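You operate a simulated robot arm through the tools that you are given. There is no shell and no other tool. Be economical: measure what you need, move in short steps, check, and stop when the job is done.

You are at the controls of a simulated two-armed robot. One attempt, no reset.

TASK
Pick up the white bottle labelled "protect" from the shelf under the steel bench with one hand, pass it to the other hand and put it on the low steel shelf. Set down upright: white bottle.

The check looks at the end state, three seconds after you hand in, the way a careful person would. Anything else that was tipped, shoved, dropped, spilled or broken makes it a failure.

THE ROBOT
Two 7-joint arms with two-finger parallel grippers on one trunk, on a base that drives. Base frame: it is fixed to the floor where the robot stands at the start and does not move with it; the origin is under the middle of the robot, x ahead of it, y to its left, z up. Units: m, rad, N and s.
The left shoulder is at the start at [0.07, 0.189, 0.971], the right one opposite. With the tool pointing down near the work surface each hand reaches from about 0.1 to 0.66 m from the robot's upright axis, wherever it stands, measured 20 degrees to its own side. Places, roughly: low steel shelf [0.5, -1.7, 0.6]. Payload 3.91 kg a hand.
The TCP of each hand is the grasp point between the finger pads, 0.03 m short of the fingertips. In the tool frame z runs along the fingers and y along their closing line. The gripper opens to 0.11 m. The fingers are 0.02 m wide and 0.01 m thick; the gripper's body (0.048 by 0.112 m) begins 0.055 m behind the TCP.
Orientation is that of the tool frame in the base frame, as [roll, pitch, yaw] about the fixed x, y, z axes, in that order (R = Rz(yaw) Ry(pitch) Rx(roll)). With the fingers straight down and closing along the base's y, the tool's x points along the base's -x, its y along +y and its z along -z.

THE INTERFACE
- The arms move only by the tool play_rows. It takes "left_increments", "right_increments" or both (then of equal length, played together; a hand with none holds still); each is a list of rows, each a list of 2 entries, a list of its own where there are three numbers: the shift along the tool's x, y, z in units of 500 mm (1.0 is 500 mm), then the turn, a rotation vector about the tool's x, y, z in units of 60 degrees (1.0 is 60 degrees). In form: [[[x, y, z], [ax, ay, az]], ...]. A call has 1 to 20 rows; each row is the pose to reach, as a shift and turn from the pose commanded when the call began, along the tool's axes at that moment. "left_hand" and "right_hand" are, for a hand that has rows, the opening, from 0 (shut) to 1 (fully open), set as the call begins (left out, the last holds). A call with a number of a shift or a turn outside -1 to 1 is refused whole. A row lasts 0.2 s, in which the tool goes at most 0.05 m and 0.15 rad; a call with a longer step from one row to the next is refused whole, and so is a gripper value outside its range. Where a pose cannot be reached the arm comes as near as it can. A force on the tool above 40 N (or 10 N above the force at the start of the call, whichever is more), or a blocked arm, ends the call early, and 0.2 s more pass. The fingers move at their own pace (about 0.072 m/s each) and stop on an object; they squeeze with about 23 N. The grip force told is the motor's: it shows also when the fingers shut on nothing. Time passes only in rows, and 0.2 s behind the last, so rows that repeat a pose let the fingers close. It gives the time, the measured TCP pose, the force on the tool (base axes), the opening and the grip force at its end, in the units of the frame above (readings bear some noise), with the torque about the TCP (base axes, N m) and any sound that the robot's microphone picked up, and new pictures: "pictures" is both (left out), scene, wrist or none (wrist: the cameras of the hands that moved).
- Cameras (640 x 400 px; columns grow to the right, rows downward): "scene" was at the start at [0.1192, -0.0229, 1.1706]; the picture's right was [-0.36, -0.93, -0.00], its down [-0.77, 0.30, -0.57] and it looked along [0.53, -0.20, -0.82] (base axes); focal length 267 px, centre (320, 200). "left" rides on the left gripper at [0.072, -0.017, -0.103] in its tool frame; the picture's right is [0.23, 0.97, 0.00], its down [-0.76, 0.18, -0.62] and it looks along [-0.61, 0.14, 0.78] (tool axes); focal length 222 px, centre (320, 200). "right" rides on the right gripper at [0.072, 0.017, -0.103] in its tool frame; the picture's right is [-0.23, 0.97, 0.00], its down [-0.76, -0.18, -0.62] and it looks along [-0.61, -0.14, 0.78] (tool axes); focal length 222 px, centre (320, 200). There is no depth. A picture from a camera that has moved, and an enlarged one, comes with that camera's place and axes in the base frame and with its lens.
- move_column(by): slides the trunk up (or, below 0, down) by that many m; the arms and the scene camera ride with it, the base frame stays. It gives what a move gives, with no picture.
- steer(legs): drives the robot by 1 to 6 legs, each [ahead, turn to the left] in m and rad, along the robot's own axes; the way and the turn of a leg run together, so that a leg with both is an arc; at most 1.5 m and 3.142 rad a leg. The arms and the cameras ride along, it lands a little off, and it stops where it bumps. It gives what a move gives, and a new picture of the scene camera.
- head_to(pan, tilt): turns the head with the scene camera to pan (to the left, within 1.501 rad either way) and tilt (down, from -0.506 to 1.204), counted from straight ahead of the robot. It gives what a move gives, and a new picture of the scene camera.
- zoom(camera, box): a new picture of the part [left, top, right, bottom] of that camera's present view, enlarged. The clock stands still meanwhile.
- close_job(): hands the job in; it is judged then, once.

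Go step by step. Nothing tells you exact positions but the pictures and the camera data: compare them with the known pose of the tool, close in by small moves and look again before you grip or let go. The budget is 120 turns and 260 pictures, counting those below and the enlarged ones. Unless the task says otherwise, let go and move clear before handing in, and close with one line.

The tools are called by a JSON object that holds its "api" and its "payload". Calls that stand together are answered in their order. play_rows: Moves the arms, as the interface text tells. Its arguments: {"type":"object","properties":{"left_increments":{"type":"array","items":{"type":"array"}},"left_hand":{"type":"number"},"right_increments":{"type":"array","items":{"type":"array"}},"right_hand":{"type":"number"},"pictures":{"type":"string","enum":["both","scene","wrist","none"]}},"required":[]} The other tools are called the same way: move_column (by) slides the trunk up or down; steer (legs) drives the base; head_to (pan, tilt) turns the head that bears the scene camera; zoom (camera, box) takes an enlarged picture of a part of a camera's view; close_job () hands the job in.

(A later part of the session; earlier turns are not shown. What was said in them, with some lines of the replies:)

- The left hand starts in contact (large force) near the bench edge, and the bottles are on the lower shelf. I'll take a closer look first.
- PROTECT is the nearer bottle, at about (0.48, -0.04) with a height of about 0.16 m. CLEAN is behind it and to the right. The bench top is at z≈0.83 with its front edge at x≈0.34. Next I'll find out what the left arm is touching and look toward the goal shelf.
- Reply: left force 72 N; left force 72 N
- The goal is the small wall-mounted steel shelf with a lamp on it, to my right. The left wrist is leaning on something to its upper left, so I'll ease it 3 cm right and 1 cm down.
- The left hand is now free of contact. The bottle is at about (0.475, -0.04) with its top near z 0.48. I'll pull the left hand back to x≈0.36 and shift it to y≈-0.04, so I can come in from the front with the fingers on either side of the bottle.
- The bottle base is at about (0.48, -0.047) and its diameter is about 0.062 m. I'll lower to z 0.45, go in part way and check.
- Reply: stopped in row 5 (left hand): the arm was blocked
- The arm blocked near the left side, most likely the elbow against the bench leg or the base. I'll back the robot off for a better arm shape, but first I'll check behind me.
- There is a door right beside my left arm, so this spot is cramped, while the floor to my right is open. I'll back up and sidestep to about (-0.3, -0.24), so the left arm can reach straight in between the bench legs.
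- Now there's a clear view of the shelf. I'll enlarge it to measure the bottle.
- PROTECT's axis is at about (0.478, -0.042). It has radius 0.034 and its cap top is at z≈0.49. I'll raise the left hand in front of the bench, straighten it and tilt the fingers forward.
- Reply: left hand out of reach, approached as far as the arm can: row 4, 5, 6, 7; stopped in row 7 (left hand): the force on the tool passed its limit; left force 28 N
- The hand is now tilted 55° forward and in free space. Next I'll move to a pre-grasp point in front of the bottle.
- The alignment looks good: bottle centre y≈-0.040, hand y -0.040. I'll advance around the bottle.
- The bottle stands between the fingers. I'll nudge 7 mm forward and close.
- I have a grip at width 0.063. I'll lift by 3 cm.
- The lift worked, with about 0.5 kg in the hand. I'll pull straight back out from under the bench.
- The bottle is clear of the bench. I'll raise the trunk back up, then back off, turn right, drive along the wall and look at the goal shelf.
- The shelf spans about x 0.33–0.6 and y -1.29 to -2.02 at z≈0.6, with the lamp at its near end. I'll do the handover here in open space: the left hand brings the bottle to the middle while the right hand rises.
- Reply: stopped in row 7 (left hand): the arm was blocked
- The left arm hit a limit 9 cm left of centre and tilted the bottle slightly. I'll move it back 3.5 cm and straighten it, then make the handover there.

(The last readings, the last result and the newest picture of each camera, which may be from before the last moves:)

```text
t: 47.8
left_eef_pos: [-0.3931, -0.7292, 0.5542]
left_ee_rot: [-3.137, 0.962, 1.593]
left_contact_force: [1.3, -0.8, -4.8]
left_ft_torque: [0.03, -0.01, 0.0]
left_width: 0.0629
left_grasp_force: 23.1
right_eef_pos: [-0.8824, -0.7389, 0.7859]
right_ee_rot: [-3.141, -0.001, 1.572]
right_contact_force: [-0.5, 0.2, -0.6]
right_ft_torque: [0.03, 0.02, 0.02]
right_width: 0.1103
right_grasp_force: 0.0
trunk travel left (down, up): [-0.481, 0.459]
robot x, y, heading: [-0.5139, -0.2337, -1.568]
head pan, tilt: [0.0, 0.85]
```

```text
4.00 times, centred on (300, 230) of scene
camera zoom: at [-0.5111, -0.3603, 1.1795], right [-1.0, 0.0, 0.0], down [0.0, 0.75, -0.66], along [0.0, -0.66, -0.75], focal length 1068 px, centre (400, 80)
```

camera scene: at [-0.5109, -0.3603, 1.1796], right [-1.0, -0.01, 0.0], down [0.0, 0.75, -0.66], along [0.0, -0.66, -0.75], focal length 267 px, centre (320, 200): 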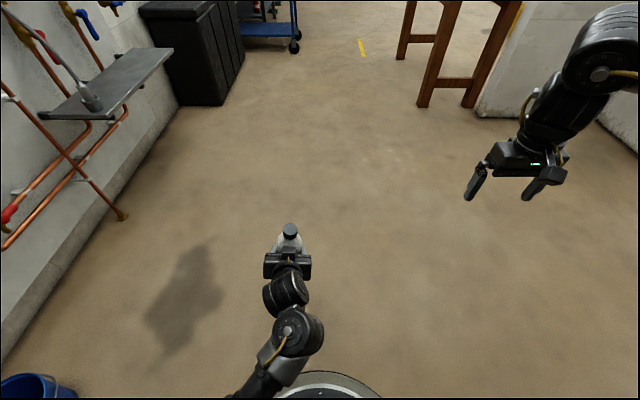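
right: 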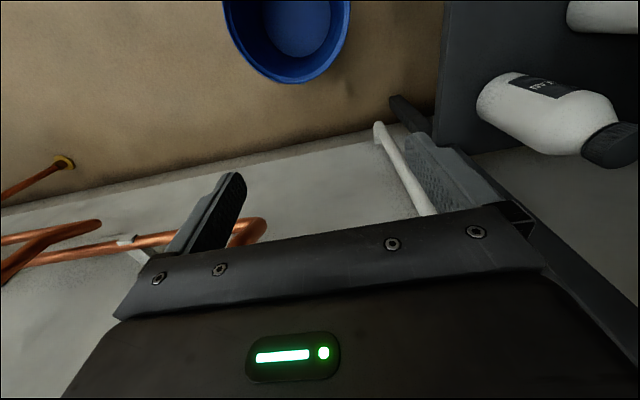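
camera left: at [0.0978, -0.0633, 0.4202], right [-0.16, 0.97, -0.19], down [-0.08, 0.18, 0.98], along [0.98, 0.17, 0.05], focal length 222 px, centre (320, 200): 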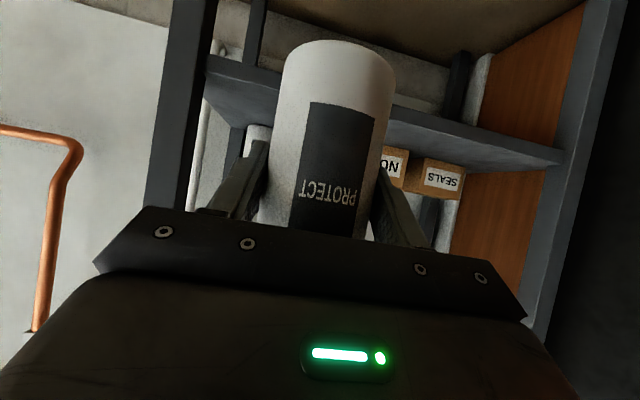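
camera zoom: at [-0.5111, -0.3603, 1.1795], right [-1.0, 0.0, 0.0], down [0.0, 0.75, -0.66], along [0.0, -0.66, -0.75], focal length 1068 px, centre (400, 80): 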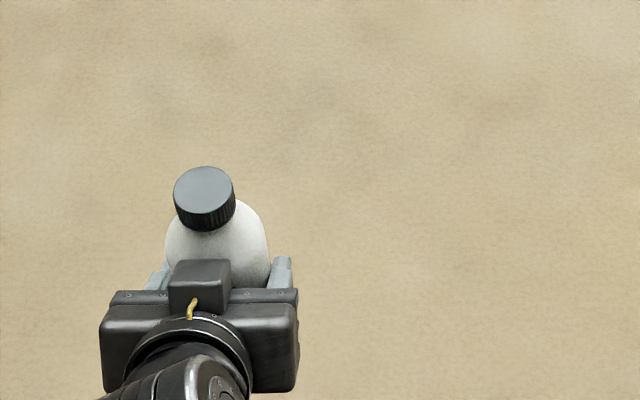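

The bottle is upright, with its cap centre at about (-0.394, -0.735, 0.656). I'll bring the right hand over it.

{"api": "play_rows", "payload": {"right_increments": [[[0, 0.09, 0], [0, 0, 0]], [[0, 0.18, 0], [0, 0, 0]], [[0, 0.27, 0], [0, 0, 0]], [[0, 0.36, 0], [0, 0, 0]], [[0, 0.45, 0], [0, 0, 0]], [[0, 0.54, 0], [0, 0, 0]], [[0, 0.63, 0], [0, 0, 0]], [[0.002, 0.72, 0], [0, 0, 0]], [[0.004, 0.81, 0], [0, 0, 0]], [[0.006, 0.9, 0], [0, 0, 0]], [[0.006, 0.976, 0], [0, 0, 0]], [[0.006, 0.976, 0], [0, 0, 0]]]}}

```text
t: 50.4
left_eef_pos: [-0.3931, -0.7288, 0.5538]
left_ee_rot: [-3.142, 0.96, 1.592]
left_contact_force: [0.1, 0.1, -4.9]
left_ft_torque: [0.05, -0.01, 0.01]
left_width: 0.0631
left_grasp_force: 23.4
right_eef_pos: [-0.3942, -0.7357, 0.7866]
right_ee_rot: [3.141, -0.003, 1.574]
right_contact_force: [0.6, -0.1, 0.2]
right_ft_torque: [0.03, -0.02, 0.0]
right_width: 0.1099
right_grasp_force: 0.1
right hand out of reach, approached as far as the arm can: row 6, 7, 8, 9, 10
trunk travel left (down, up): [-0.481, 0.459]
robot x, y, heading: [-0.5116, -0.233, -1.568]
head pan, tilt: [0.0, 0.85]
camera scene: at [-0.5113, -0.3605, 1.1795], right [-1.0, 0.0, 0.0], down [0.0, 0.75, -0.66], along [0.0, -0.66, -0.75], focal length 267 px, centre (320, 200)
camera right: at [-0.3777, -0.6629, 0.8903], right [0.97, -0.23, 0.0], down [-0.18, -0.76, 0.62], along [-0.14, -0.61, -0.78], focal length 222 px, centre (320, 200)
```

scene: 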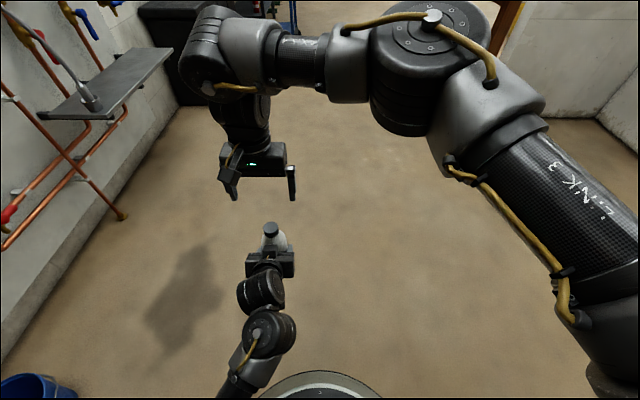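
right: 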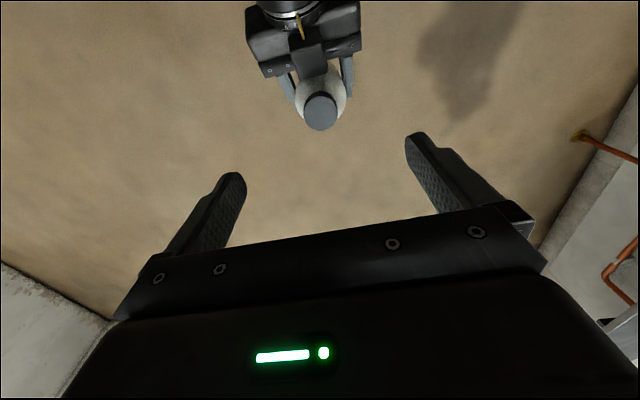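

The cap is at (-0.393, -0.733), directly below the right hand. I'll descend most of the way and check.

{"api": "play_rows", "payload": {"right_increments": [[[0.003, 0.001, 0.07], [0, 0, 0]], [[0.005, 0.002, 0.14], [0, 0, 0]], [[0.005, 0.002, 0.2], [0, 0, 0]], [[0.005, 0.002, 0.2], [0, 0, 0]]]}}

```text
t: 51.4
left_eef_pos: [-0.3927, -0.7293, 0.5541]
left_ee_rot: [-3.138, 0.959, 1.592]
left_contact_force: [0.7, 0.3, -4.8]
left_ft_torque: [-0.02, 0.0, 0.0]
left_width: 0.0633
left_grasp_force: 23.2
right_eef_pos: [-0.3937, -0.7307, 0.6863]
right_ee_rot: [-3.141, -0.002, 1.574]
right_contact_force: [0.1, 1.0, 0.7]
right_ft_torque: [0.01, 0.0, 0.03]
right_width: 0.1101
right_grasp_force: 0.0
trunk travel left (down, up): [-0.481, 0.459]
robot x, y, heading: [-0.5153, -0.2328, -1.568]
head pan, tilt: [0.0, 0.85]
camera scene: at [-0.5106, -0.36, 1.1796], right [-1.0, 0.0, 0.0], down [0.0, 0.75, -0.66], along [0.0, -0.66, -0.75], focal length 267 px, centre (320, 200)
camera right: at [-0.3764, -0.6589, 0.7896], right [0.97, -0.22, 0.0], down [-0.18, -0.76, 0.62], along [-0.14, -0.61, -0.78], focal length 222 px, centre (320, 200)
```

scene: 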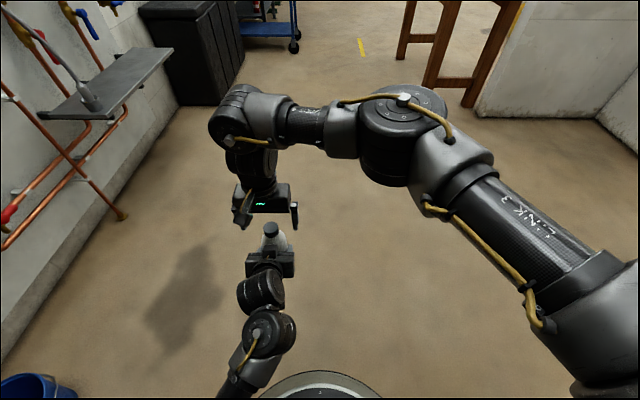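
right: 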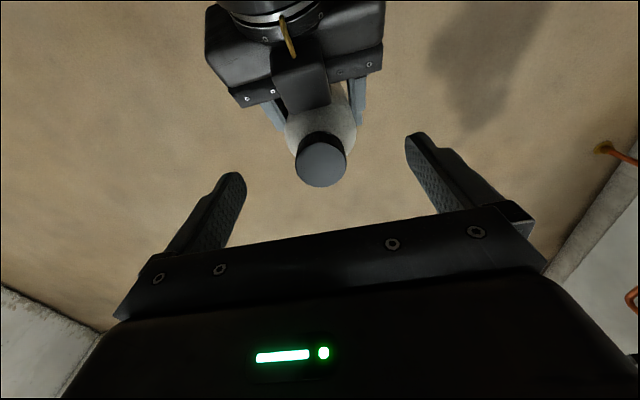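

The alignment is within 2 mm. I'll descend to the cap and close the right hand.

{"api": "play_rows", "payload": {"right_increments": [[[0, 0.002, 0.038], [0, 0, 0]], [[0, 0.002, 0.076], [0, 0, 0]], [[0, 0.002, 0.076], [0, 0, 0]]], "pictures": "wrist"}}

{"api": "play_rows", "payload": {"right_increments": [[[0, 0, 0], [0, 0, 0]], [[0, 0, 0], [0, 0, 0]], [[0, 0, 0], [0, 0, 0]], [[0, 0, 0], [0, 0, 0]], [[0, 0, 0], [0, 0, 0]], [[0, 0, 0], [0, 0, 0]]], "right_hand": 0}}

```text
t: 52.2
left_eef_pos: [-0.3933, -0.7293, 0.5537]
left_ee_rot: [-3.137, 0.959, 1.591]
left_contact_force: [0.6, 0.4, -4.8]
left_ft_torque: [0.05, 0.0, -0.05]
left_width: 0.0633
left_grasp_force: 23.0
right_eef_pos: [-0.3914, -0.7317, 0.6486]
right_ee_rot: [3.14, 0.0, 1.573]
right_contact_force: [-0.6, 0.1, -0.6]
right_ft_torque: [0.02, 0.01, -0.01]
right_width: 0.11
right_grasp_force: 0.0
trunk travel left (down, up): [-0.481, 0.459]
robot x, y, heading: [-0.5165, -0.2298, -1.57]
head pan, tilt: [0.0, 0.85]
camera right: at [-0.3754, -0.6594, 0.7519], right [0.97, -0.22, 0.0], down [-0.18, -0.76, 0.62], along [-0.14, -0.61, -0.78], focal length 222 px, centre (320, 200)
```

right: 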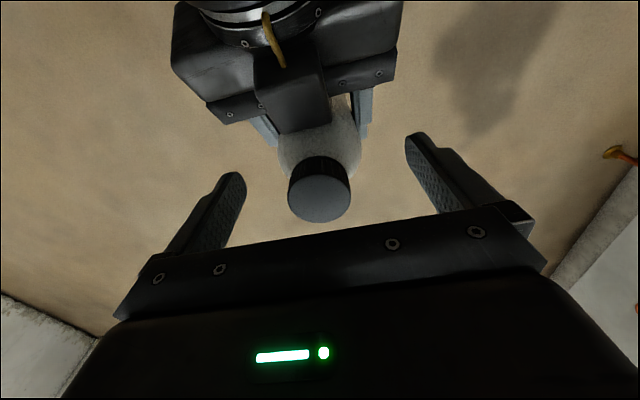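

```text
t: 53.6
left_eef_pos: [-0.3929, -0.7286, 0.553]
left_ee_rot: [-3.138, 0.961, 1.594]
left_contact_force: [8.1, -2.2, -7.5]
left_ft_torque: [0.15, 0.43, 0.07]
left_width: 0.0632
left_grasp_force: 23.0
right_eef_pos: [-0.3929, -0.7312, 0.6487]
right_ee_rot: [-3.14, 0.0, 1.574]
right_contact_force: [-6.8, 2.2, 2.1]
right_ft_torque: [0.14, 0.29, -0.06]
right_width: 0.0432
right_grasp_force: 22.7
trunk travel left (down, up): [-0.481, 0.459]
robot x, y, heading: [-0.5119, -0.2333, -1.564]
head pan, tilt: [0.0, 0.85]
camera scene: at [-0.5106, -0.3603, 1.1795], right [-1.0, 0.0, 0.0], down [0.0, 0.75, -0.66], along [0.0, -0.66, -0.75], focal length 267 px, centre (320, 200)
camera right: at [-0.3757, -0.6596, 0.7521], right [0.97, -0.23, 0.0], down [-0.17, -0.76, 0.62], along [-0.14, -0.61, -0.78], focal length 222 px, centre (320, 200)
```

scene: 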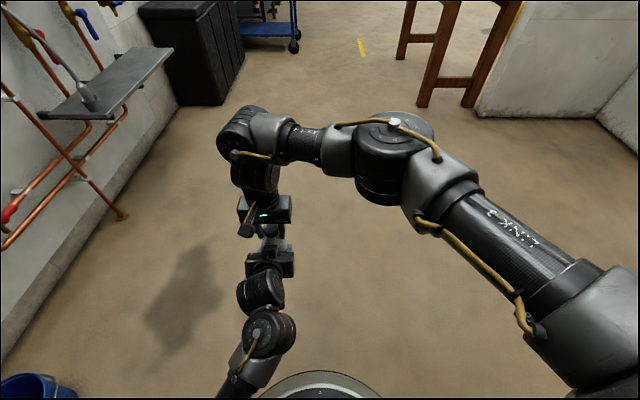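
right: 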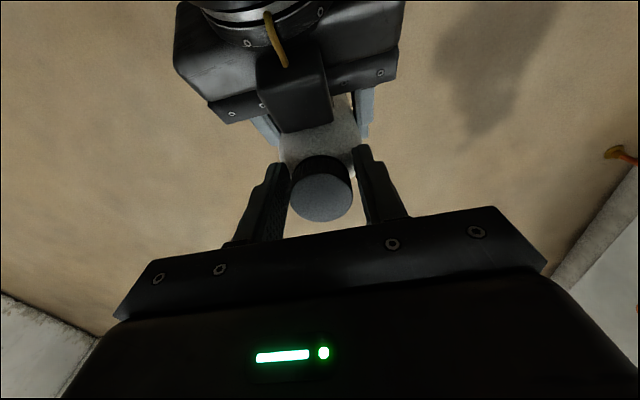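

The right hand closed at 0.043. I'll check where it contacts.

{"api": "zoom", "payload": {"camera": "right", "box": [220, 100, 420, 250]}}

{"api": "zoom", "payload": {"camera": "scene", "box": [220, 180, 340, 290]}}

```text
2.67 times, centred on (320, 175) of right
camera zoom: at [-0.3757, -0.6596, 0.7521], right [0.97, -0.23, 0.0], down [-0.17, -0.76, 0.62], along [-0.14, -0.61, -0.78], focal length 592 px, centre (320, 267)
```

zoom: 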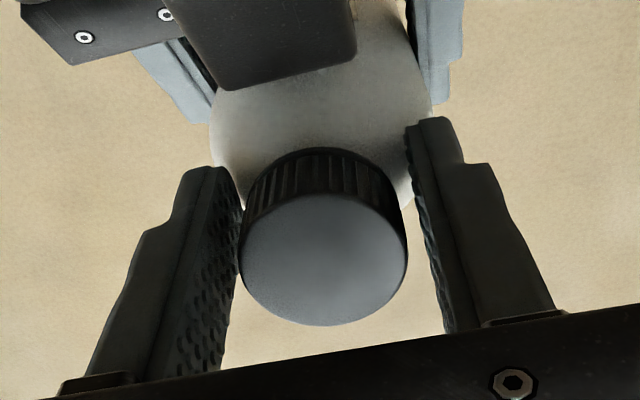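

```text
3.64 times, centred on (280, 235) of scene
camera zoom: at [-0.5106, -0.3603, 1.1795], right [-1.0, 0.0, 0.0], down [0.0, 0.75, -0.66], along [0.0, -0.66, -0.75], focal length 971 px, centre (466, 73)
```

zoom: 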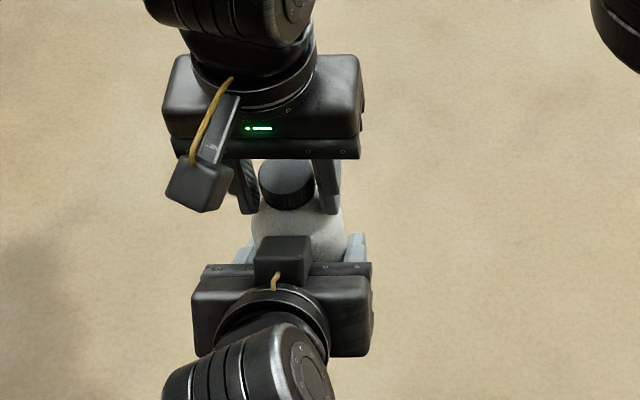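

The fingertips are wedging on the sloped shoulder. I'll open, rise 9 mm so the pads take only the cap, and close again.

{"api": "play_rows", "payload": {"right_increments": [[[0, 0, 0], [0, 0, 0]], [[0, 0, 0], [0, 0, 0]], [[0, 0.001, -0.018], [0, 0, 0]], [[0, 0.001, -0.018], [0, 0, 0]]], "right_hand": 0.6, "pictures": "none"}}

{"api": "play_rows", "payload": {"right_increments": [[[0, 0, 0], [0, 0, 0]], [[0, 0, 0], [0, 0, 0]], [[0, 0, 0], [0, 0, 0]], [[0, 0, 0], [0, 0, 0]], [[0, 0, 0], [0, 0, 0]]], "right_hand": 0, "pictures": "none"}}

{"api": "zoom", "payload": {"camera": "right", "box": [220, 100, 420, 250]}}

```text
t: 54.6
left_eef_pos: [-0.3942, -0.7286, 0.5547]
left_ee_rot: [-3.138, 0.961, 1.593]
left_contact_force: [-0.6, -0.2, -4.6]
left_ft_torque: [0.0, 0.02, 0.02]
left_width: 0.0632
left_grasp_force: 23.3
right_eef_pos: [-0.3912, -0.7317, 0.6572]
right_ee_rot: [3.141, 0.0, 1.574]
right_contact_force: [-0.8, -0.1, -1.0]
right_ft_torque: [0.0, 0.02, -0.03]
right_width: 0.0659
right_grasp_force: 0.1
trunk travel left (down, up): [-0.481, 0.459]
robot x, y, heading: [-0.5126, -0.2346, -1.565]
head pan, tilt: [0.0, 0.85]
```

```text
t: 55.8
left_eef_pos: [-0.3922, -0.7281, 0.5544]
left_ee_rot: [-3.138, 0.96, 1.595]
left_contact_force: [10.4, -1.3, -6.9]
left_ft_torque: [0.09, 0.6, 0.17]
left_width: 0.0631
left_grasp_force: 22.9
right_eef_pos: [-0.3927, -0.7315, 0.6563]
right_ee_rot: [-3.139, -0.002, 1.571]
right_contact_force: [-10.4, 2.5, 1.3]
right_ft_torque: [0.13, 0.44, -0.16]
right_width: 0.0351
right_grasp_force: 23.0
trunk travel left (down, up): [-0.481, 0.459]
robot x, y, heading: [-0.5133, -0.2331, -1.566]
head pan, tilt: [0.0, 0.85]
```

```text
2.67 times, centred on (320, 175) of right
camera zoom: at [-0.3754, -0.6597, 0.7606], right [0.97, -0.23, 0.0], down [-0.17, -0.76, 0.62], along [-0.14, -0.61, -0.78], focal length 592 px, centre (320, 267)
```

zoom: 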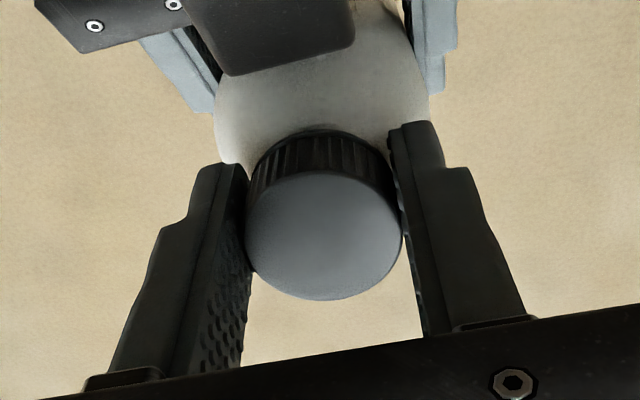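

The cap is held cleanly at 0.035. Next I'll open the left hand and watch that the right hand carries the weight.

{"api": "play_rows", "payload": {"left_increments": [[[0, 0, 0], [0, 0, 0]], [[0, 0, 0], [0, 0, 0]], [[0, 0, 0], [0, 0, 0]]], "left_hand": 0.85}}

```text
t: 56.6
left_eef_pos: [-0.3934, -0.7299, 0.5544]
left_ee_rot: [-3.139, 0.96, 1.591]
left_contact_force: [0.2, 0.4, 0.0]
left_ft_torque: [-0.01, 0.02, -0.04]
left_width: 0.0935
left_grasp_force: 0.2
right_eef_pos: [-0.3928, -0.7316, 0.6566]
right_ee_rot: [3.141, -0.002, 1.574]
right_contact_force: [0.6, -0.1, -0.4]
right_ft_torque: [0.01, -0.01, 0.0]
right_width: 0.0352
right_grasp_force: 22.8
trunk travel left (down, up): [-0.481, 0.459]
robot x, y, heading: [-0.5154, -0.2308, -1.57]
head pan, tilt: [0.0, 0.85]
camera scene: at [-0.5106, -0.3603, 1.1795], right [-1.0, 0.0, 0.0], down [0.0, 0.75, -0.66], along [0.0, -0.66, -0.75], focal length 267 px, centre (320, 200)
camera left: at [-0.413, -0.6019, 0.5544], right [0.97, 0.15, -0.19], down [0.18, 0.08, 0.98], along [0.16, -0.99, 0.05], focal length 222 px, centre (320, 200)
```

scene: 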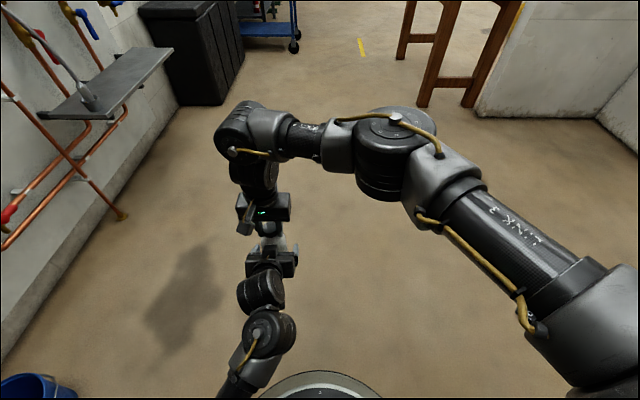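
left: 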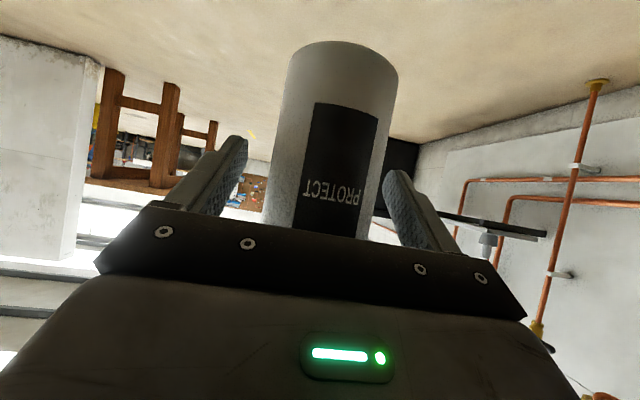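

The bottle stayed in place, but neither hand reads its weight. I'll wait a moment and recheck.

{"api": "play_rows", "payload": {"right_increments": [[[0, 0, 0], [0, 0, 0]], [[0, 0, 0], [0, 0, 0]]], "pictures": "none"}}

{"api": "zoom", "payload": {"camera": "left", "box": [160, 20, 480, 240]}}

{"api": "zoom", "payload": {"camera": "right", "box": [220, 100, 420, 250]}}

```text
t: 57.2
left_eef_pos: [-0.3935, -0.7289, 0.554]
left_ee_rot: [-3.138, 0.96, 1.591]
left_contact_force: [-0.3, 0.2, -0.3]
left_ft_torque: [-0.05, 0.01, 0.0]
left_width: 0.0936
left_grasp_force: 0.0
right_eef_pos: [-0.3919, -0.7319, 0.6571]
right_ee_rot: [-3.142, -0.002, 1.572]
right_contact_force: [-0.6, -0.2, -0.7]
right_ft_torque: [0.02, 0.02, -0.04]
right_width: 0.0352
right_grasp_force: 23.1
trunk travel left (down, up): [-0.481, 0.459]
robot x, y, heading: [-0.5127, -0.233, -1.568]
head pan, tilt: [0.0, 0.85]
```

```text
1.82 times, centred on (320, 130) of left
camera zoom: at [-0.4129, -0.6018, 0.5543], right [0.97, 0.15, -0.19], down [0.18, 0.08, 0.98], along [0.16, -0.99, 0.05], focal length 404 px, centre (320, 327)
```

zoom: 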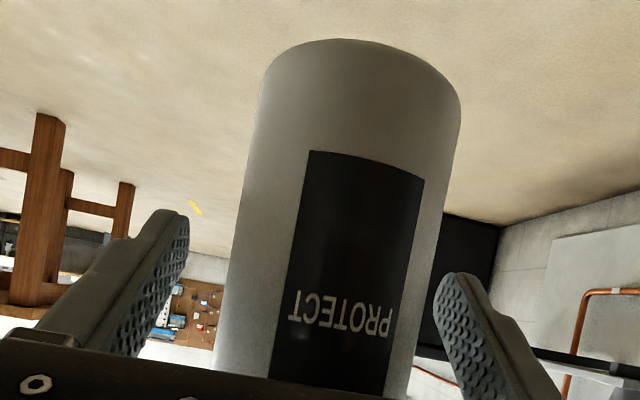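

```text
2.67 times, centred on (320, 175) of right
camera zoom: at [-0.375, -0.6595, 0.7607], right [0.97, -0.22, 0.0], down [-0.18, -0.76, 0.62], along [-0.14, -0.61, -0.78], focal length 592 px, centre (320, 267)
```

zoom: 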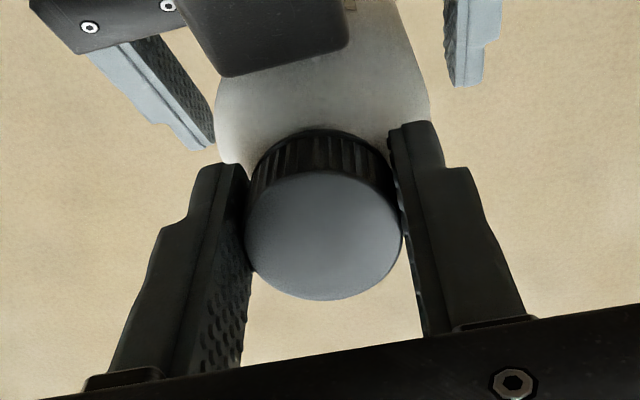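

The bottle hangs steadily from the right hand. I'll withdraw the left hand straight back.

{"api": "play_rows", "payload": {"left_increments": [[[0.023, 0, -0.033], [0, 0, 0]], [[0.057, 0, -0.082], [0, 0, 0]], [[0.091, 0, -0.131], [0, 0, 0]], [[0.114, 0.0, -0.164], [0, 0, 0]], [[0.114, 0.05, -0.164], [0, 0, 0]], [[0.114, 0.13, -0.164], [0, 0, 0]], [[0.114, 0.2, -0.164], [0, 0, 0]], [[0.114, 0.2, -0.164], [0, 0, 0]]]}}

```text
t: 59.0
left_eef_pos: [-0.2946, -0.6278, 0.5546]
left_ee_rot: [-3.139, 0.961, 1.592]
left_contact_force: [-0.1, 0.2, -0.9]
left_ft_torque: [-0.01, 0.0, -0.02]
left_width: 0.0938
left_grasp_force: 0.0
right_eef_pos: [-0.3925, -0.7312, 0.6559]
right_ee_rot: [-3.141, -0.002, 1.573]
right_contact_force: [-0.5, -1.0, -0.1]
right_ft_torque: [0.01, -0.01, -0.01]
right_width: 0.0353
right_grasp_force: 23.2
trunk travel left (down, up): [-0.481, 0.459]
robot x, y, heading: [-0.511, -0.2336, -1.572]
head pan, tilt: [0.0, 0.85]
camera scene: at [-0.511, -0.3602, 1.1796], right [-1.0, 0.0, 0.0], down [0.0, 0.75, -0.66], along [0.0, -0.66, -0.75], focal length 267 px, centre (320, 200)
camera left: at [-0.3144, -0.5, 0.5552], right [0.97, 0.15, -0.19], down [0.18, 0.08, 0.98], along [0.16, -0.99, 0.05], focal length 222 px, centre (320, 200)
```

scene: 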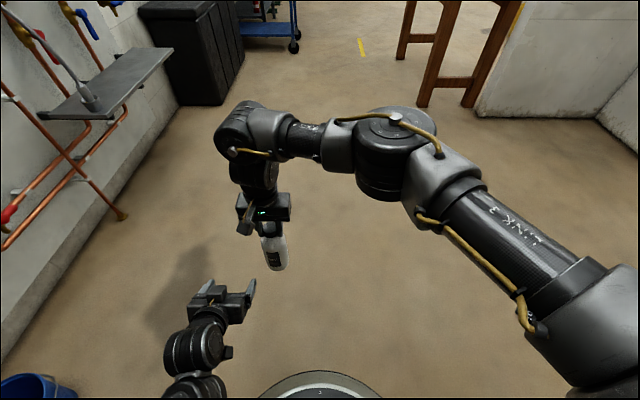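
left: 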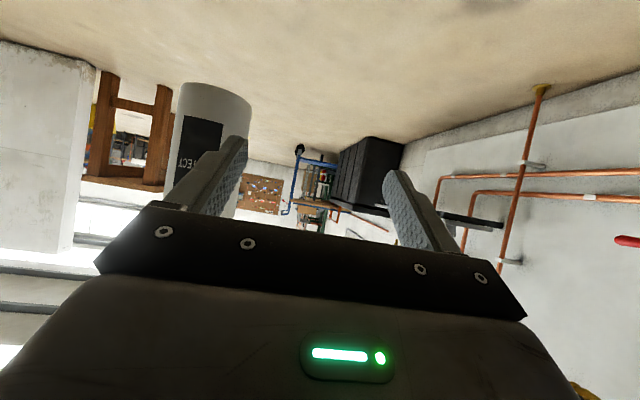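

The handover is complete. I'll bring the right hand to its own side, slightly higher, raise the trunk and drive to face the goal shelf.

{"api": "play_rows", "payload": {"right_increments": [[[0, -0.08, -0.01], [0, 0, 0]], [[0, -0.16, -0.02], [0, 0, 0]], [[0, -0.24, -0.03], [0, 0, 0]], [[0, -0.32, -0.04], [0, 0, 0]], [[0, -0.4, -0.05], [0, 0, 0]], [[0, -0.48, -0.06], [0, 0, 0]], [[0, -0.56, -0.07], [0, 0, 0]], [[0, -0.62, -0.08], [0, 0, 0]], [[0, -0.62, -0.08], [0, 0, 0]]], "pictures": "none"}}

{"api": "move_column", "payload": {"by": 0.15}}

{"api": "steer", "payload": {"legs": [[1.3, 0], [0, 1.57]]}}

```text
t: 61.0
left_eef_pos: [-0.294, -0.6269, 0.5546]
left_ee_rot: [-3.138, 0.961, 1.59]
left_contact_force: [-0.3, 0.1, -0.2]
left_ft_torque: [-0.04, 0.01, 0.02]
left_width: 0.0933
left_grasp_force: 0.1
right_eef_pos: [-0.703, -0.7327, 0.6958]
right_ee_rot: [3.14, 0.001, 1.574]
right_contact_force: [0.1, 0.3, -5.6]
right_ft_torque: [0.03, 0.01, 0.02]
right_width: 0.035
right_grasp_force: 22.9
right hand out of reach, approached as far as the arm can: row 2, 3, 4, 5, 6
trunk travel left (down, up): [-0.481, 0.459]
robot x, y, heading: [-0.5124, -0.2367, -1.566]
head pan, tilt: [0.0, 0.85]
```

```text
t: 62.7
left_eef_pos: [-0.2953, -0.6271, 0.7052]
left_ee_rot: [-3.14, 0.96, 1.593]
left_contact_force: [-0.2, -0.7, -0.2]
left_ft_torque: [-0.03, -0.02, -0.03]
left_width: 0.0936
left_grasp_force: 0.2
right_eef_pos: [-0.7024, -0.7332, 0.8465]
right_ee_rot: [3.141, -0.002, 1.573]
right_contact_force: [-0.4, 0.1, -4.8]
right_ft_torque: [0.0, -0.03, 0.01]
right_width: 0.0354
right_grasp_force: 23.3
trunk travel left (down, up): [-0.631, 0.309]
robot x, y, heading: [-0.517, -0.2324, -1.565]
head pan, tilt: [0.0, 0.85]
```

```text
t: 73.1
left_eef_pos: [-0.1172, -1.316, 0.7047]
left_ee_rot: [-3.138, 0.959, -3.11]
left_contact_force: [-0.7, 0.2, 1.1]
left_ft_torque: [0.02, -0.03, -0.02]
left_width: 0.0936
left_grasp_force: 0.1
right_eef_pos: [-0.0074, -1.7229, 0.8457]
right_ee_rot: [-3.142, -0.002, -3.128]
right_contact_force: [0.7, 0.6, -4.8]
right_ft_torque: [0.01, 0.02, 0.02]
right_width: 0.0354
right_grasp_force: 22.4
trunk travel left (down, up): [-0.631, 0.309]
robot x, y, heading: [-0.5086, -1.5382, 0.008]
head pan, tilt: [0.0, 0.85]
camera scene: at [-0.3773, -1.5341, 1.3295], right [0.01, -1.0, 0.0], down [-0.75, -0.01, -0.66], along [0.66, 0.01, -0.75], focal length 267 px, centre (320, 200)
```

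scene: 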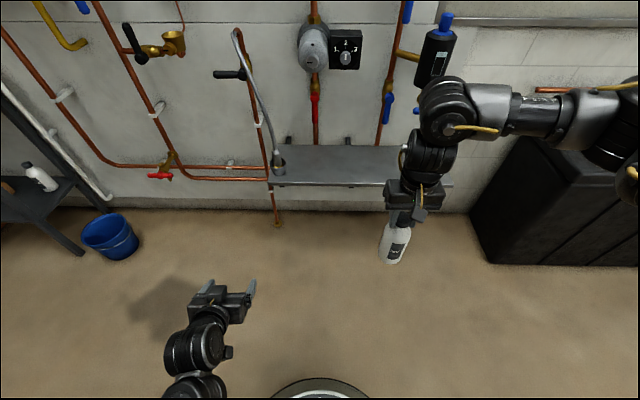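

The right hand carries the weight now (-5 N). The shelf runs x 0.333–0.57, and wall fittings stick out to x≈0.49 at z≥0.9. I'll place the bottle near the front, x≈0.40 and y≈-1.70, between the fittings. First I'll extend the right arm 9 cm so the forearm angles back from the wall.

{"api": "play_rows", "payload": {"right_increments": [[[-0.06, 0, 0], [0, 0, 0]], [[-0.12, 0, 0], [0, 0, 0]], [[-0.18, 0, 0], [0, 0, 0]], [[-0.18, 0, 0], [0, 0, 0]]], "pictures": "none"}}

{"api": "head_to", "payload": {"pan": -0.3, "tilt": 0.6}}

```text
t: 74.1
left_eef_pos: [-0.1171, -1.316, 0.7044]
left_ee_rot: [-3.14, 0.96, -3.113]
left_contact_force: [-0.1, 0.4, -0.2]
left_ft_torque: [-0.02, 0.01, 0.01]
left_width: 0.0936
left_grasp_force: 0.0
right_eef_pos: [0.082, -1.7207, 0.8462]
right_ee_rot: [-3.141, -0.002, -3.129]
right_contact_force: [-0.1, -0.6, -5.0]
right_ft_torque: [-0.02, 0.03, 0.01]
right_width: 0.0352
right_grasp_force: 22.6
trunk travel left (down, up): [-0.631, 0.309]
robot x, y, heading: [-0.5088, -1.5394, 0.012]
head pan, tilt: [0.0, 0.85]
```

```text
t: 74.9
left_eef_pos: [-0.1163, -1.3153, 0.7051]
left_ee_rot: [-3.137, 0.959, -3.11]
left_contact_force: [0.2, -0.7, 0.0]
left_ft_torque: [-0.01, 0.02, 0.0]
left_width: 0.0935
left_grasp_force: 0.0
right_eef_pos: [0.0821, -1.7206, 0.8461]
right_ee_rot: [3.142, -0.003, -3.13]
right_contact_force: [0.0, -0.6, -6.1]
right_ft_torque: [0.04, 0.05, 0.01]
right_width: 0.0351
right_grasp_force: 23.0
trunk travel left (down, up): [-0.631, 0.309]
robot x, y, heading: [-0.506, -1.5384, 0.011]
head pan, tilt: [-0.3, 0.6]
camera scene: at [-0.3706, -1.5602, 1.3504], right [-0.28, -0.96, 0.0], down [-0.54, 0.16, -0.82], along [0.79, -0.23, -0.57], focal length 267 px, centre (320, 200)
```

scene: 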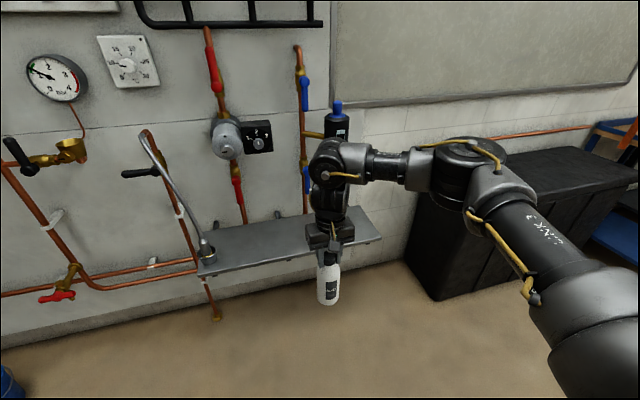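

There's enough clearance. I'll drive ahead 0.3 m, which brings the bottle over the shelf front with its base about 7 cm above it.

{"api": "steer", "payload": {"legs": [[0.3, 0]]}}

{"api": "zoom", "payload": {"camera": "right", "box": [0, 0, 640, 400]}}

{"api": "zoom", "payload": {"camera": "left", "box": [0, 0, 640, 400]}}

```text
t: 77.0
left_eef_pos: [0.1822, -1.3125, 0.7034]
left_ee_rot: [-3.138, 0.959, -3.111]
left_contact_force: [-0.4, -0.2, 0.6]
left_ft_torque: [-0.02, -0.02, -0.05]
left_width: 0.0935
left_grasp_force: 0.1
right_eef_pos: [0.3813, -1.7176, 0.8456]
right_ee_rot: [3.141, -0.001, -3.133]
right_contact_force: [0.3, 0.0, -6.4]
right_ft_torque: [-0.01, 0.02, 0.01]
right_width: 0.0353
right_grasp_force: 23.0
trunk travel left (down, up): [-0.631, 0.309]
robot x, y, heading: [-0.2092, -1.5355, 0.012]
head pan, tilt: [-0.3, 0.6]
camera scene: at [-0.0706, -1.5565, 1.3503], right [-0.28, -0.96, 0.0], down [-0.54, 0.16, -0.82], along [0.79, -0.23, -0.57], focal length 267 px, centre (320, 200)
```

scene: 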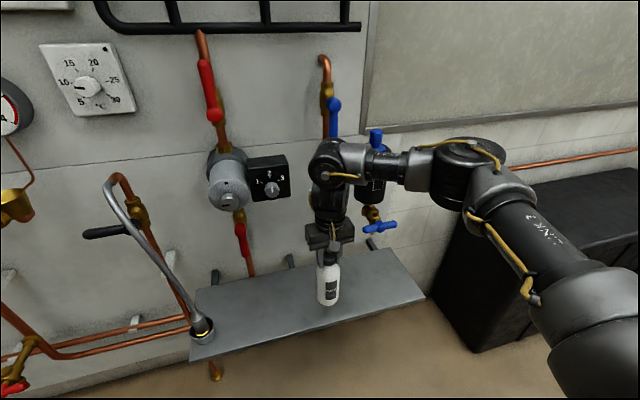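

```text
1.00 times, centred on (320, 200) of right
camera zoom: at [0.3087, -1.7012, 0.9496], right [0.22, 0.98, 0.0], down [0.76, -0.17, 0.62], along [0.61, -0.14, -0.78], focal length 222 px, centre (320, 200)
```

zoom: 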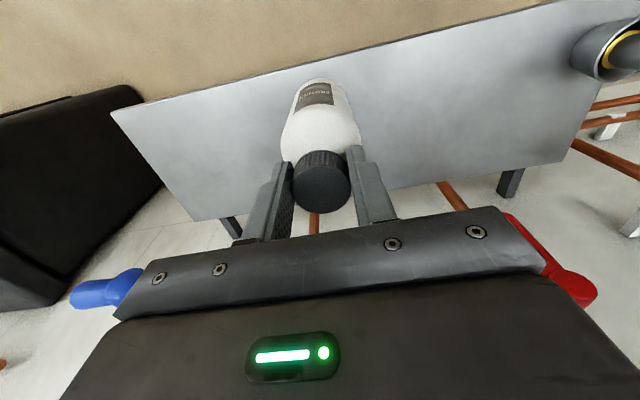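

```text
1.00 times, centred on (320, 200) of left
camera zoom: at [0.0569, -1.3316, 0.705], right [-0.16, 0.97, -0.19], down [-0.08, 0.18, 0.98], along [0.98, 0.17, 0.05], focal length 222 px, centre (320, 200)
```

zoom: 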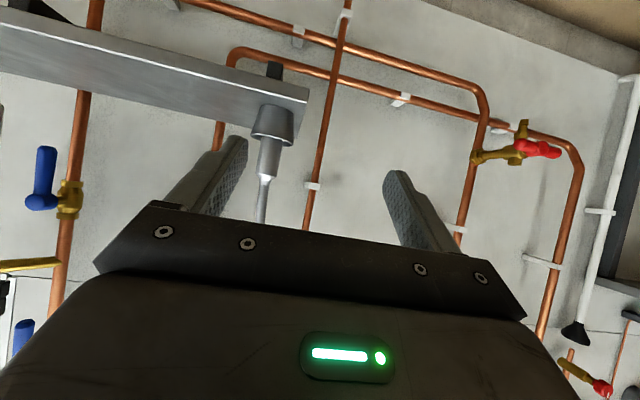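

The bottle is above the shelf, whose front edge is at x≈0.347. I'll go 2.5 cm further in and descend to about 1 cm above the shelf.

{"api": "play_rows", "payload": {"right_increments": [[[-0.025, 0, 0], [0, 0, 0]], [[-0.05, 0, 0], [0, 0, 0]], [[-0.05, 0, 0.04], [0, 0, 0]], [[-0.05, 0, 0.08], [0, 0, 0]], [[-0.05, 0, 0.11], [0, 0, 0]], [[-0.05, 0, 0.11], [0, 0, 0]]]}}

{"api": "zoom", "payload": {"camera": "scene", "box": [240, 220, 420, 340]}}

```text
t: 78.4
left_eef_pos: [0.1816, -1.3127, 0.7046]
left_ee_rot: [-3.138, 0.962, -3.114]
left_contact_force: [-0.1, -0.5, -0.5]
left_ft_torque: [0.01, -0.01, 0.0]
left_width: 0.0935
left_grasp_force: 0.0
right_eef_pos: [0.4052, -1.7164, 0.7905]
right_ee_rot: [3.141, -0.002, -3.133]
right_contact_force: [-1.0, 0.0, -6.1]
right_ft_torque: [-0.01, 0.03, 0.01]
right_width: 0.0355
right_grasp_force: 22.7
trunk travel left (down, up): [-0.631, 0.309]
robot x, y, heading: [-0.2092, -1.5343, 0.014]
head pan, tilt: [-0.3, 0.6]
camera scene: at [-0.0716, -1.5564, 1.3505], right [-0.28, -0.96, 0.0], down [-0.54, 0.16, -0.82], along [0.79, -0.23, -0.57], focal length 267 px, centre (320, 200)
camera right: at [0.3332, -1.7005, 0.8945], right [0.22, 0.98, 0.0], down [0.76, -0.17, 0.62], along [0.61, -0.14, -0.78], focal length 222 px, centre (320, 200)
```

scene: 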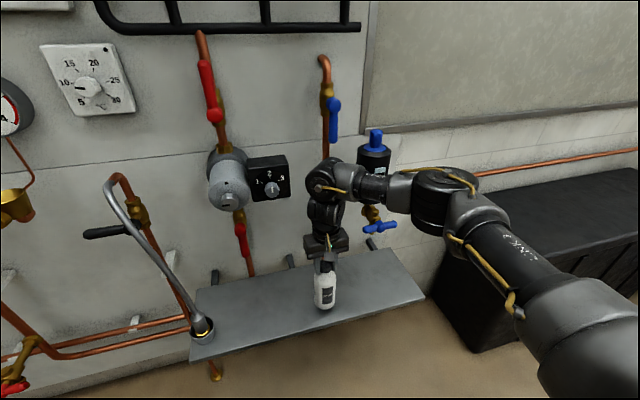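
right: 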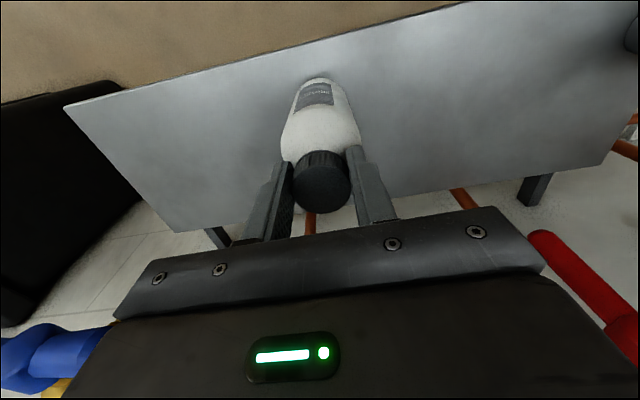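

```text
3.33 times, centred on (330, 280) of scene
camera zoom: at [-0.0716, -1.5564, 1.3505], right [-0.28, -0.96, 0.0], down [-0.54, 0.16, -0.82], along [0.79, -0.23, -0.57], focal length 890 px, centre (287, -67)
```

zoom: 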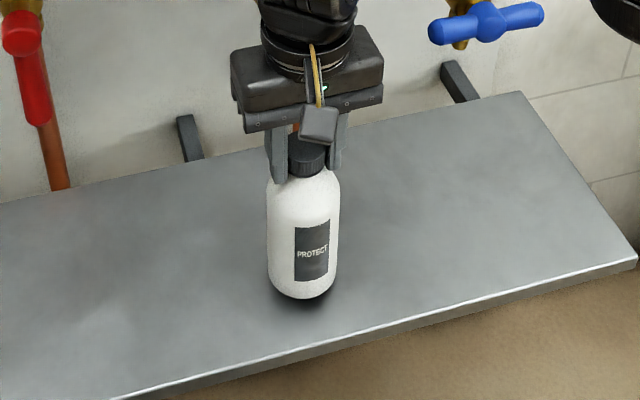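

The base is close above the shelf. I'll lower in small steps and watch the force.

{"api": "play_rows", "payload": {"right_increments": [[[0, 0, 0.008], [0, 0, 0]], [[0, 0, 0.016], [0, 0, 0]], [[0, 0, 0.024], [0, 0, 0]], [[0, 0, 0.024], [0, 0, 0]]], "pictures": "none"}}

{"api": "play_rows", "payload": {"right_increments": [[[0, 0, 0.004], [0, 0, 0]], [[0, 0, 0.008], [0, 0, 0]], [[0, 0, 0.008], [0, 0, 0]]], "pictures": "none"}}

{"api": "zoom", "payload": {"camera": "scene", "box": [240, 220, 420, 340]}}

```text
t: 79.4
left_eef_pos: [0.1821, -1.3124, 0.705]
left_ee_rot: [-3.14, 0.96, -3.111]
left_contact_force: [0.0, 1.4, -0.6]
left_ft_torque: [0.02, -0.02, 0.01]
left_width: 0.0934
left_grasp_force: 0.1
right_eef_pos: [0.4055, -1.7155, 0.7788]
right_ee_rot: [3.141, -0.003, -3.131]
right_contact_force: [-0.4, 0.7, -5.3]
right_ft_torque: [0.01, 0.0, 0.03]
right_width: 0.0352
right_grasp_force: 22.8
trunk travel left (down, up): [-0.631, 0.309]
robot x, y, heading: [-0.2076, -1.5348, 0.013]
head pan, tilt: [-0.3, 0.6]
```

```text
t: 80.2
left_eef_pos: [0.183, -1.3123, 0.7049]
left_ee_rot: [-3.139, 0.961, -3.112]
left_contact_force: [0.6, -0.5, -0.1]
left_ft_torque: [-0.01, 0.03, 0.0]
left_width: 0.0933
left_grasp_force: 0.1
right_eef_pos: [0.4053, -1.7171, 0.7746]
right_ee_rot: [3.141, -0.001, -3.131]
right_contact_force: [-0.2, 0.0, -5.2]
right_ft_torque: [-0.02, 0.02, 0.02]
right_width: 0.0353
right_grasp_force: 23.2
trunk travel left (down, up): [-0.631, 0.309]
robot x, y, heading: [-0.2101, -1.5325, 0.013]
head pan, tilt: [-0.3, 0.6]
```

```text
3.33 times, centred on (330, 280) of scene
camera zoom: at [-0.0714, -1.5566, 1.3504], right [-0.28, -0.96, 0.0], down [-0.54, 0.16, -0.82], along [0.79, -0.23, -0.57], focal length 890 px, centre (287, -67)
```

zoom: 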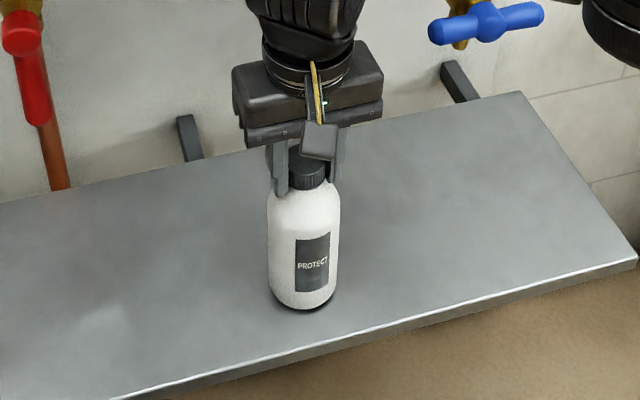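

There's no contact yet, so I'll keep lowering in 3–4 mm calls.

{"api": "play_rows", "payload": {"right_increments": [[[0, 0, 0.004], [0, 0, 0]], [[0, 0, 0.007], [0, 0, 0]], [[0, 0, 0.007], [0, 0, 0]]], "pictures": "none"}}

{"api": "play_rows", "payload": {"right_increments": [[[0, 0, 0.003], [0, 0, 0]], [[0, 0, 0.005], [0, 0, 0]], [[0, 0, 0.005], [0, 0, 0]]], "pictures": "none"}}

```text
t: 81.0
left_eef_pos: [0.1829, -1.312, 0.7037]
left_ee_rot: [-3.139, 0.961, -3.111]
left_contact_force: [0.0, 0.2, 0.4]
left_ft_torque: [0.04, 0.01, 0.03]
left_width: 0.0937
left_grasp_force: 0.0
right_eef_pos: [0.4047, -1.717, 0.7718]
right_ee_rot: [-3.14, -0.001, -3.132]
right_contact_force: [0.3, -1.5, 1.5]
right_ft_torque: [-0.26, 0.03, 0.03]
right_width: 0.0352
right_grasp_force: 23.2
trunk travel left (down, up): [-0.631, 0.309]
robot x, y, heading: [-0.2112, -1.5335, 0.011]
head pan, tilt: [-0.3, 0.6]
```

```text
t: 81.8
left_eef_pos: [0.1806, -1.3111, 0.7061]
left_ee_rot: [-3.138, 0.962, -3.112]
left_contact_force: [0.0, 0.0, 0.4]
left_ft_torque: [-0.01, 0.0, 0.0]
left_width: 0.0933
left_grasp_force: 0.1
right_eef_pos: [0.4056, -1.7168, 0.7715]
right_ee_rot: [-3.141, 0.003, -3.131]
right_contact_force: [3.3, -3.6, 21.0]
right_ft_torque: [-0.25, -0.17, -0.01]
right_width: 0.0352
right_grasp_force: 22.8
trunk travel left (down, up): [-0.631, 0.309]
robot x, y, heading: [-0.2079, -1.535, 0.01]
head pan, tilt: [-0.3, 0.6]
```

The bottle is on the shelf. I'll ease up 2 mm and open the hand.

{"api": "play_rows", "payload": {"right_increments": [[[0, 0, -0.004], [0, 0, 0]], [[0, 0, -0.004], [0, 0, 0]]], "pictures": "none"}}

{"api": "play_rows", "payload": {"right_increments": [[[0, 0, 0], [0, 0, 0]], [[0, 0, 0], [0, 0, 0]], [[0, 0, 0], [0, 0, 0]], [[0, 0, 0], [0, 0, 0]]], "right_hand": 0.8}}

```text
t: 82.4
left_eef_pos: [0.1816, -1.3118, 0.7047]
left_ee_rot: [-3.138, 0.963, -3.111]
left_contact_force: [-0.6, 0.2, 0.2]
left_ft_torque: [0.0, 0.04, -0.03]
left_width: 0.0936
left_grasp_force: 0.1
right_eef_pos: [0.4033, -1.7166, 0.7719]
right_ee_rot: [-3.14, 0.002, -3.13]
right_contact_force: [6.0, -2.4, 15.6]
right_ft_torque: [-0.21, -0.62, -0.04]
right_width: 0.0354
right_grasp_force: 23.4
trunk travel left (down, up): [-0.631, 0.309]
robot x, y, heading: [-0.2089, -1.5347, 0.019]
head pan, tilt: [-0.3, 0.6]
```

```text
t: 83.4
left_eef_pos: [0.1808, -1.3113, 0.705]
left_ee_rot: [-3.137, 0.96, -3.112]
left_contact_force: [0.6, -0.9, 0.5]
left_ft_torque: [0.02, -0.01, 0.0]
left_width: 0.0934
left_grasp_force: 0.0
right_eef_pos: [0.4055, -1.716, 0.7712]
right_ee_rot: [-3.141, -0.001, -3.13]
right_contact_force: [0.0, 0.4, -0.3]
right_ft_torque: [0.0, -0.01, 0.0]
right_width: 0.0881
right_grasp_force: 0.0
trunk travel left (down, up): [-0.631, 0.309]
robot x, y, heading: [-0.2094, -1.5327, 0.016]
head pan, tilt: [-0.3, 0.6]
camera scene: at [-0.0722, -1.5563, 1.3505], right [-0.28, -0.96, 0.0], down [-0.54, 0.16, -0.83], along [0.79, -0.23, -0.56], focal length 267 px, centre (320, 200)
camera right: at [0.3323, -1.7007, 0.8749], right [0.22, 0.98, 0.0], down [0.76, -0.17, 0.62], along [0.61, -0.14, -0.78], focal length 222 px, centre (320, 200)
```

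scene: 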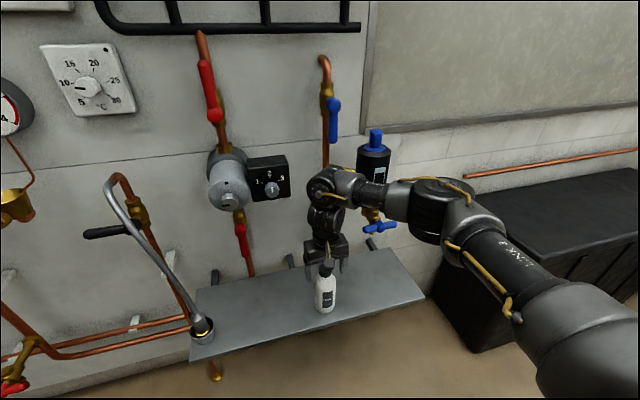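
right: 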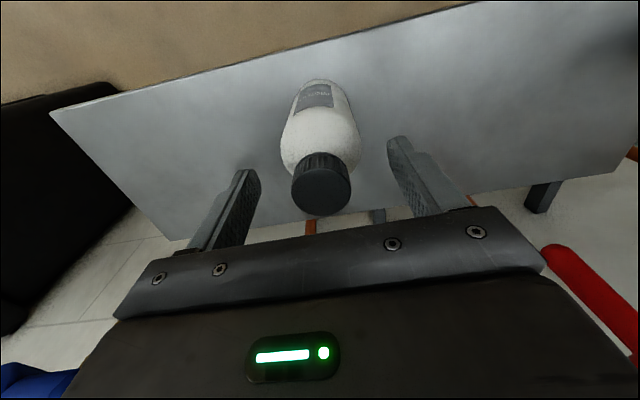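

The bottle stands free. I'll lift the hand straight up until it clears the cap, then back the robot off.

{"api": "play_rows", "payload": {"right_increments": [[[0, 0, -0.05], [0, 0, 0]], [[0, 0, -0.1], [0, 0, 0]], [[0.01, 0, -0.13], [0, 0, 0]], [[0.02, 0, -0.15], [0, 0, 0]], [[0.02, 0, -0.15], [0, 0, 0]]], "pictures": "none"}}

{"api": "steer", "payload": {"legs": [[-0.3, 0]]}}

{"api": "zoom", "payload": {"camera": "scene", "box": [180, 120, 440, 300]}}

```text
t: 84.6
left_eef_pos: [0.1825, -1.3128, 0.7053]
left_ee_rot: [-3.14, 0.959, -3.113]
left_contact_force: [0.1, 0.2, 0.4]
left_ft_torque: [0.0, 0.01, 0.0]
left_width: 0.0933
left_grasp_force: 0.0
right_eef_pos: [0.3953, -1.7176, 0.846]
right_ee_rot: [3.141, -0.002, -3.133]
right_contact_force: [-0.2, 0.1, 0.4]
right_ft_torque: [0.0, 0.0, -0.02]
right_width: 0.088
right_grasp_force: 0.1
trunk travel left (down, up): [-0.631, 0.309]
robot x, y, heading: [-0.2061, -1.5354, 0.011]
head pan, tilt: [-0.3, 0.6]
```

```text
t: 86.6
left_eef_pos: [-0.1207, -1.3154, 0.7049]
left_ee_rot: [-3.137, 0.963, -3.111]
left_contact_force: [-0.6, 0.3, 0.4]
left_ft_torque: [0.04, 0.01, 0.01]
left_width: 0.0936
left_grasp_force: 0.0
right_eef_pos: [0.0942, -1.7206, 0.845]
right_ee_rot: [3.141, 0.001, -3.129]
right_contact_force: [0.1, 0.0, 0.0]
right_ft_torque: [-0.06, -0.01, 0.0]
right_width: 0.0881
right_grasp_force: 0.0
trunk travel left (down, up): [-0.631, 0.309]
robot x, y, heading: [-0.5105, -1.5359, 0.013]
head pan, tilt: [-0.3, 0.6]
camera scene: at [-0.3753, -1.5602, 1.3506], right [-0.28, -0.96, 0.0], down [-0.54, 0.16, -0.83], along [0.79, -0.23, -0.56], focal length 267 px, centre (320, 200)
```

scene: 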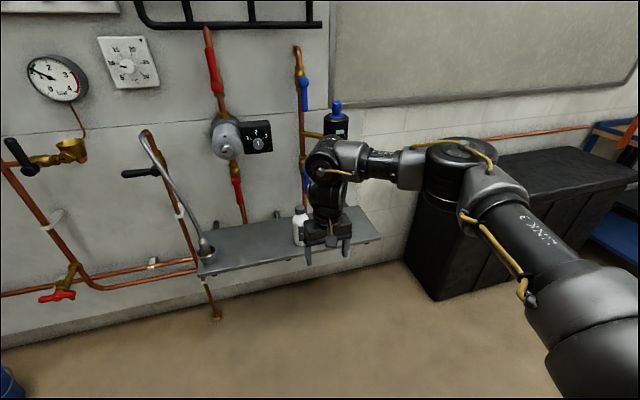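

```text
2.22 times, centred on (310, 210) of scene
camera zoom: at [-0.3753, -1.5602, 1.3506], right [-0.28, -0.96, 0.0], down [-0.54, 0.16, -0.83], along [0.79, -0.23, -0.56], focal length 593 px, centre (342, 178)
```

zoom: 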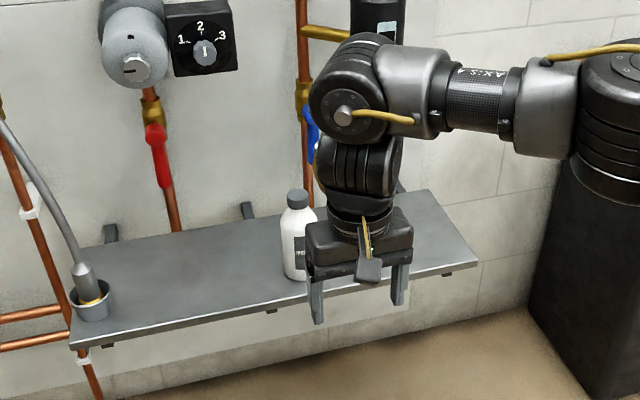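

The "protect" bottle stands upright on the low steel shelf, both hands are clear and nothing else looks disturbed, so I'm handing in.

{"api": "close_job", "payload": {}}

```text
The job is handed in.
```

The white "protect" bottle is standing upright on the low steel shelf. The left hand picked it up, passed it to the right hand, and both hands are clear. In the pictures I took, nothing else had been moved or tipped. At the start, the left arm was pressing against something under the bench, and I eased it free.
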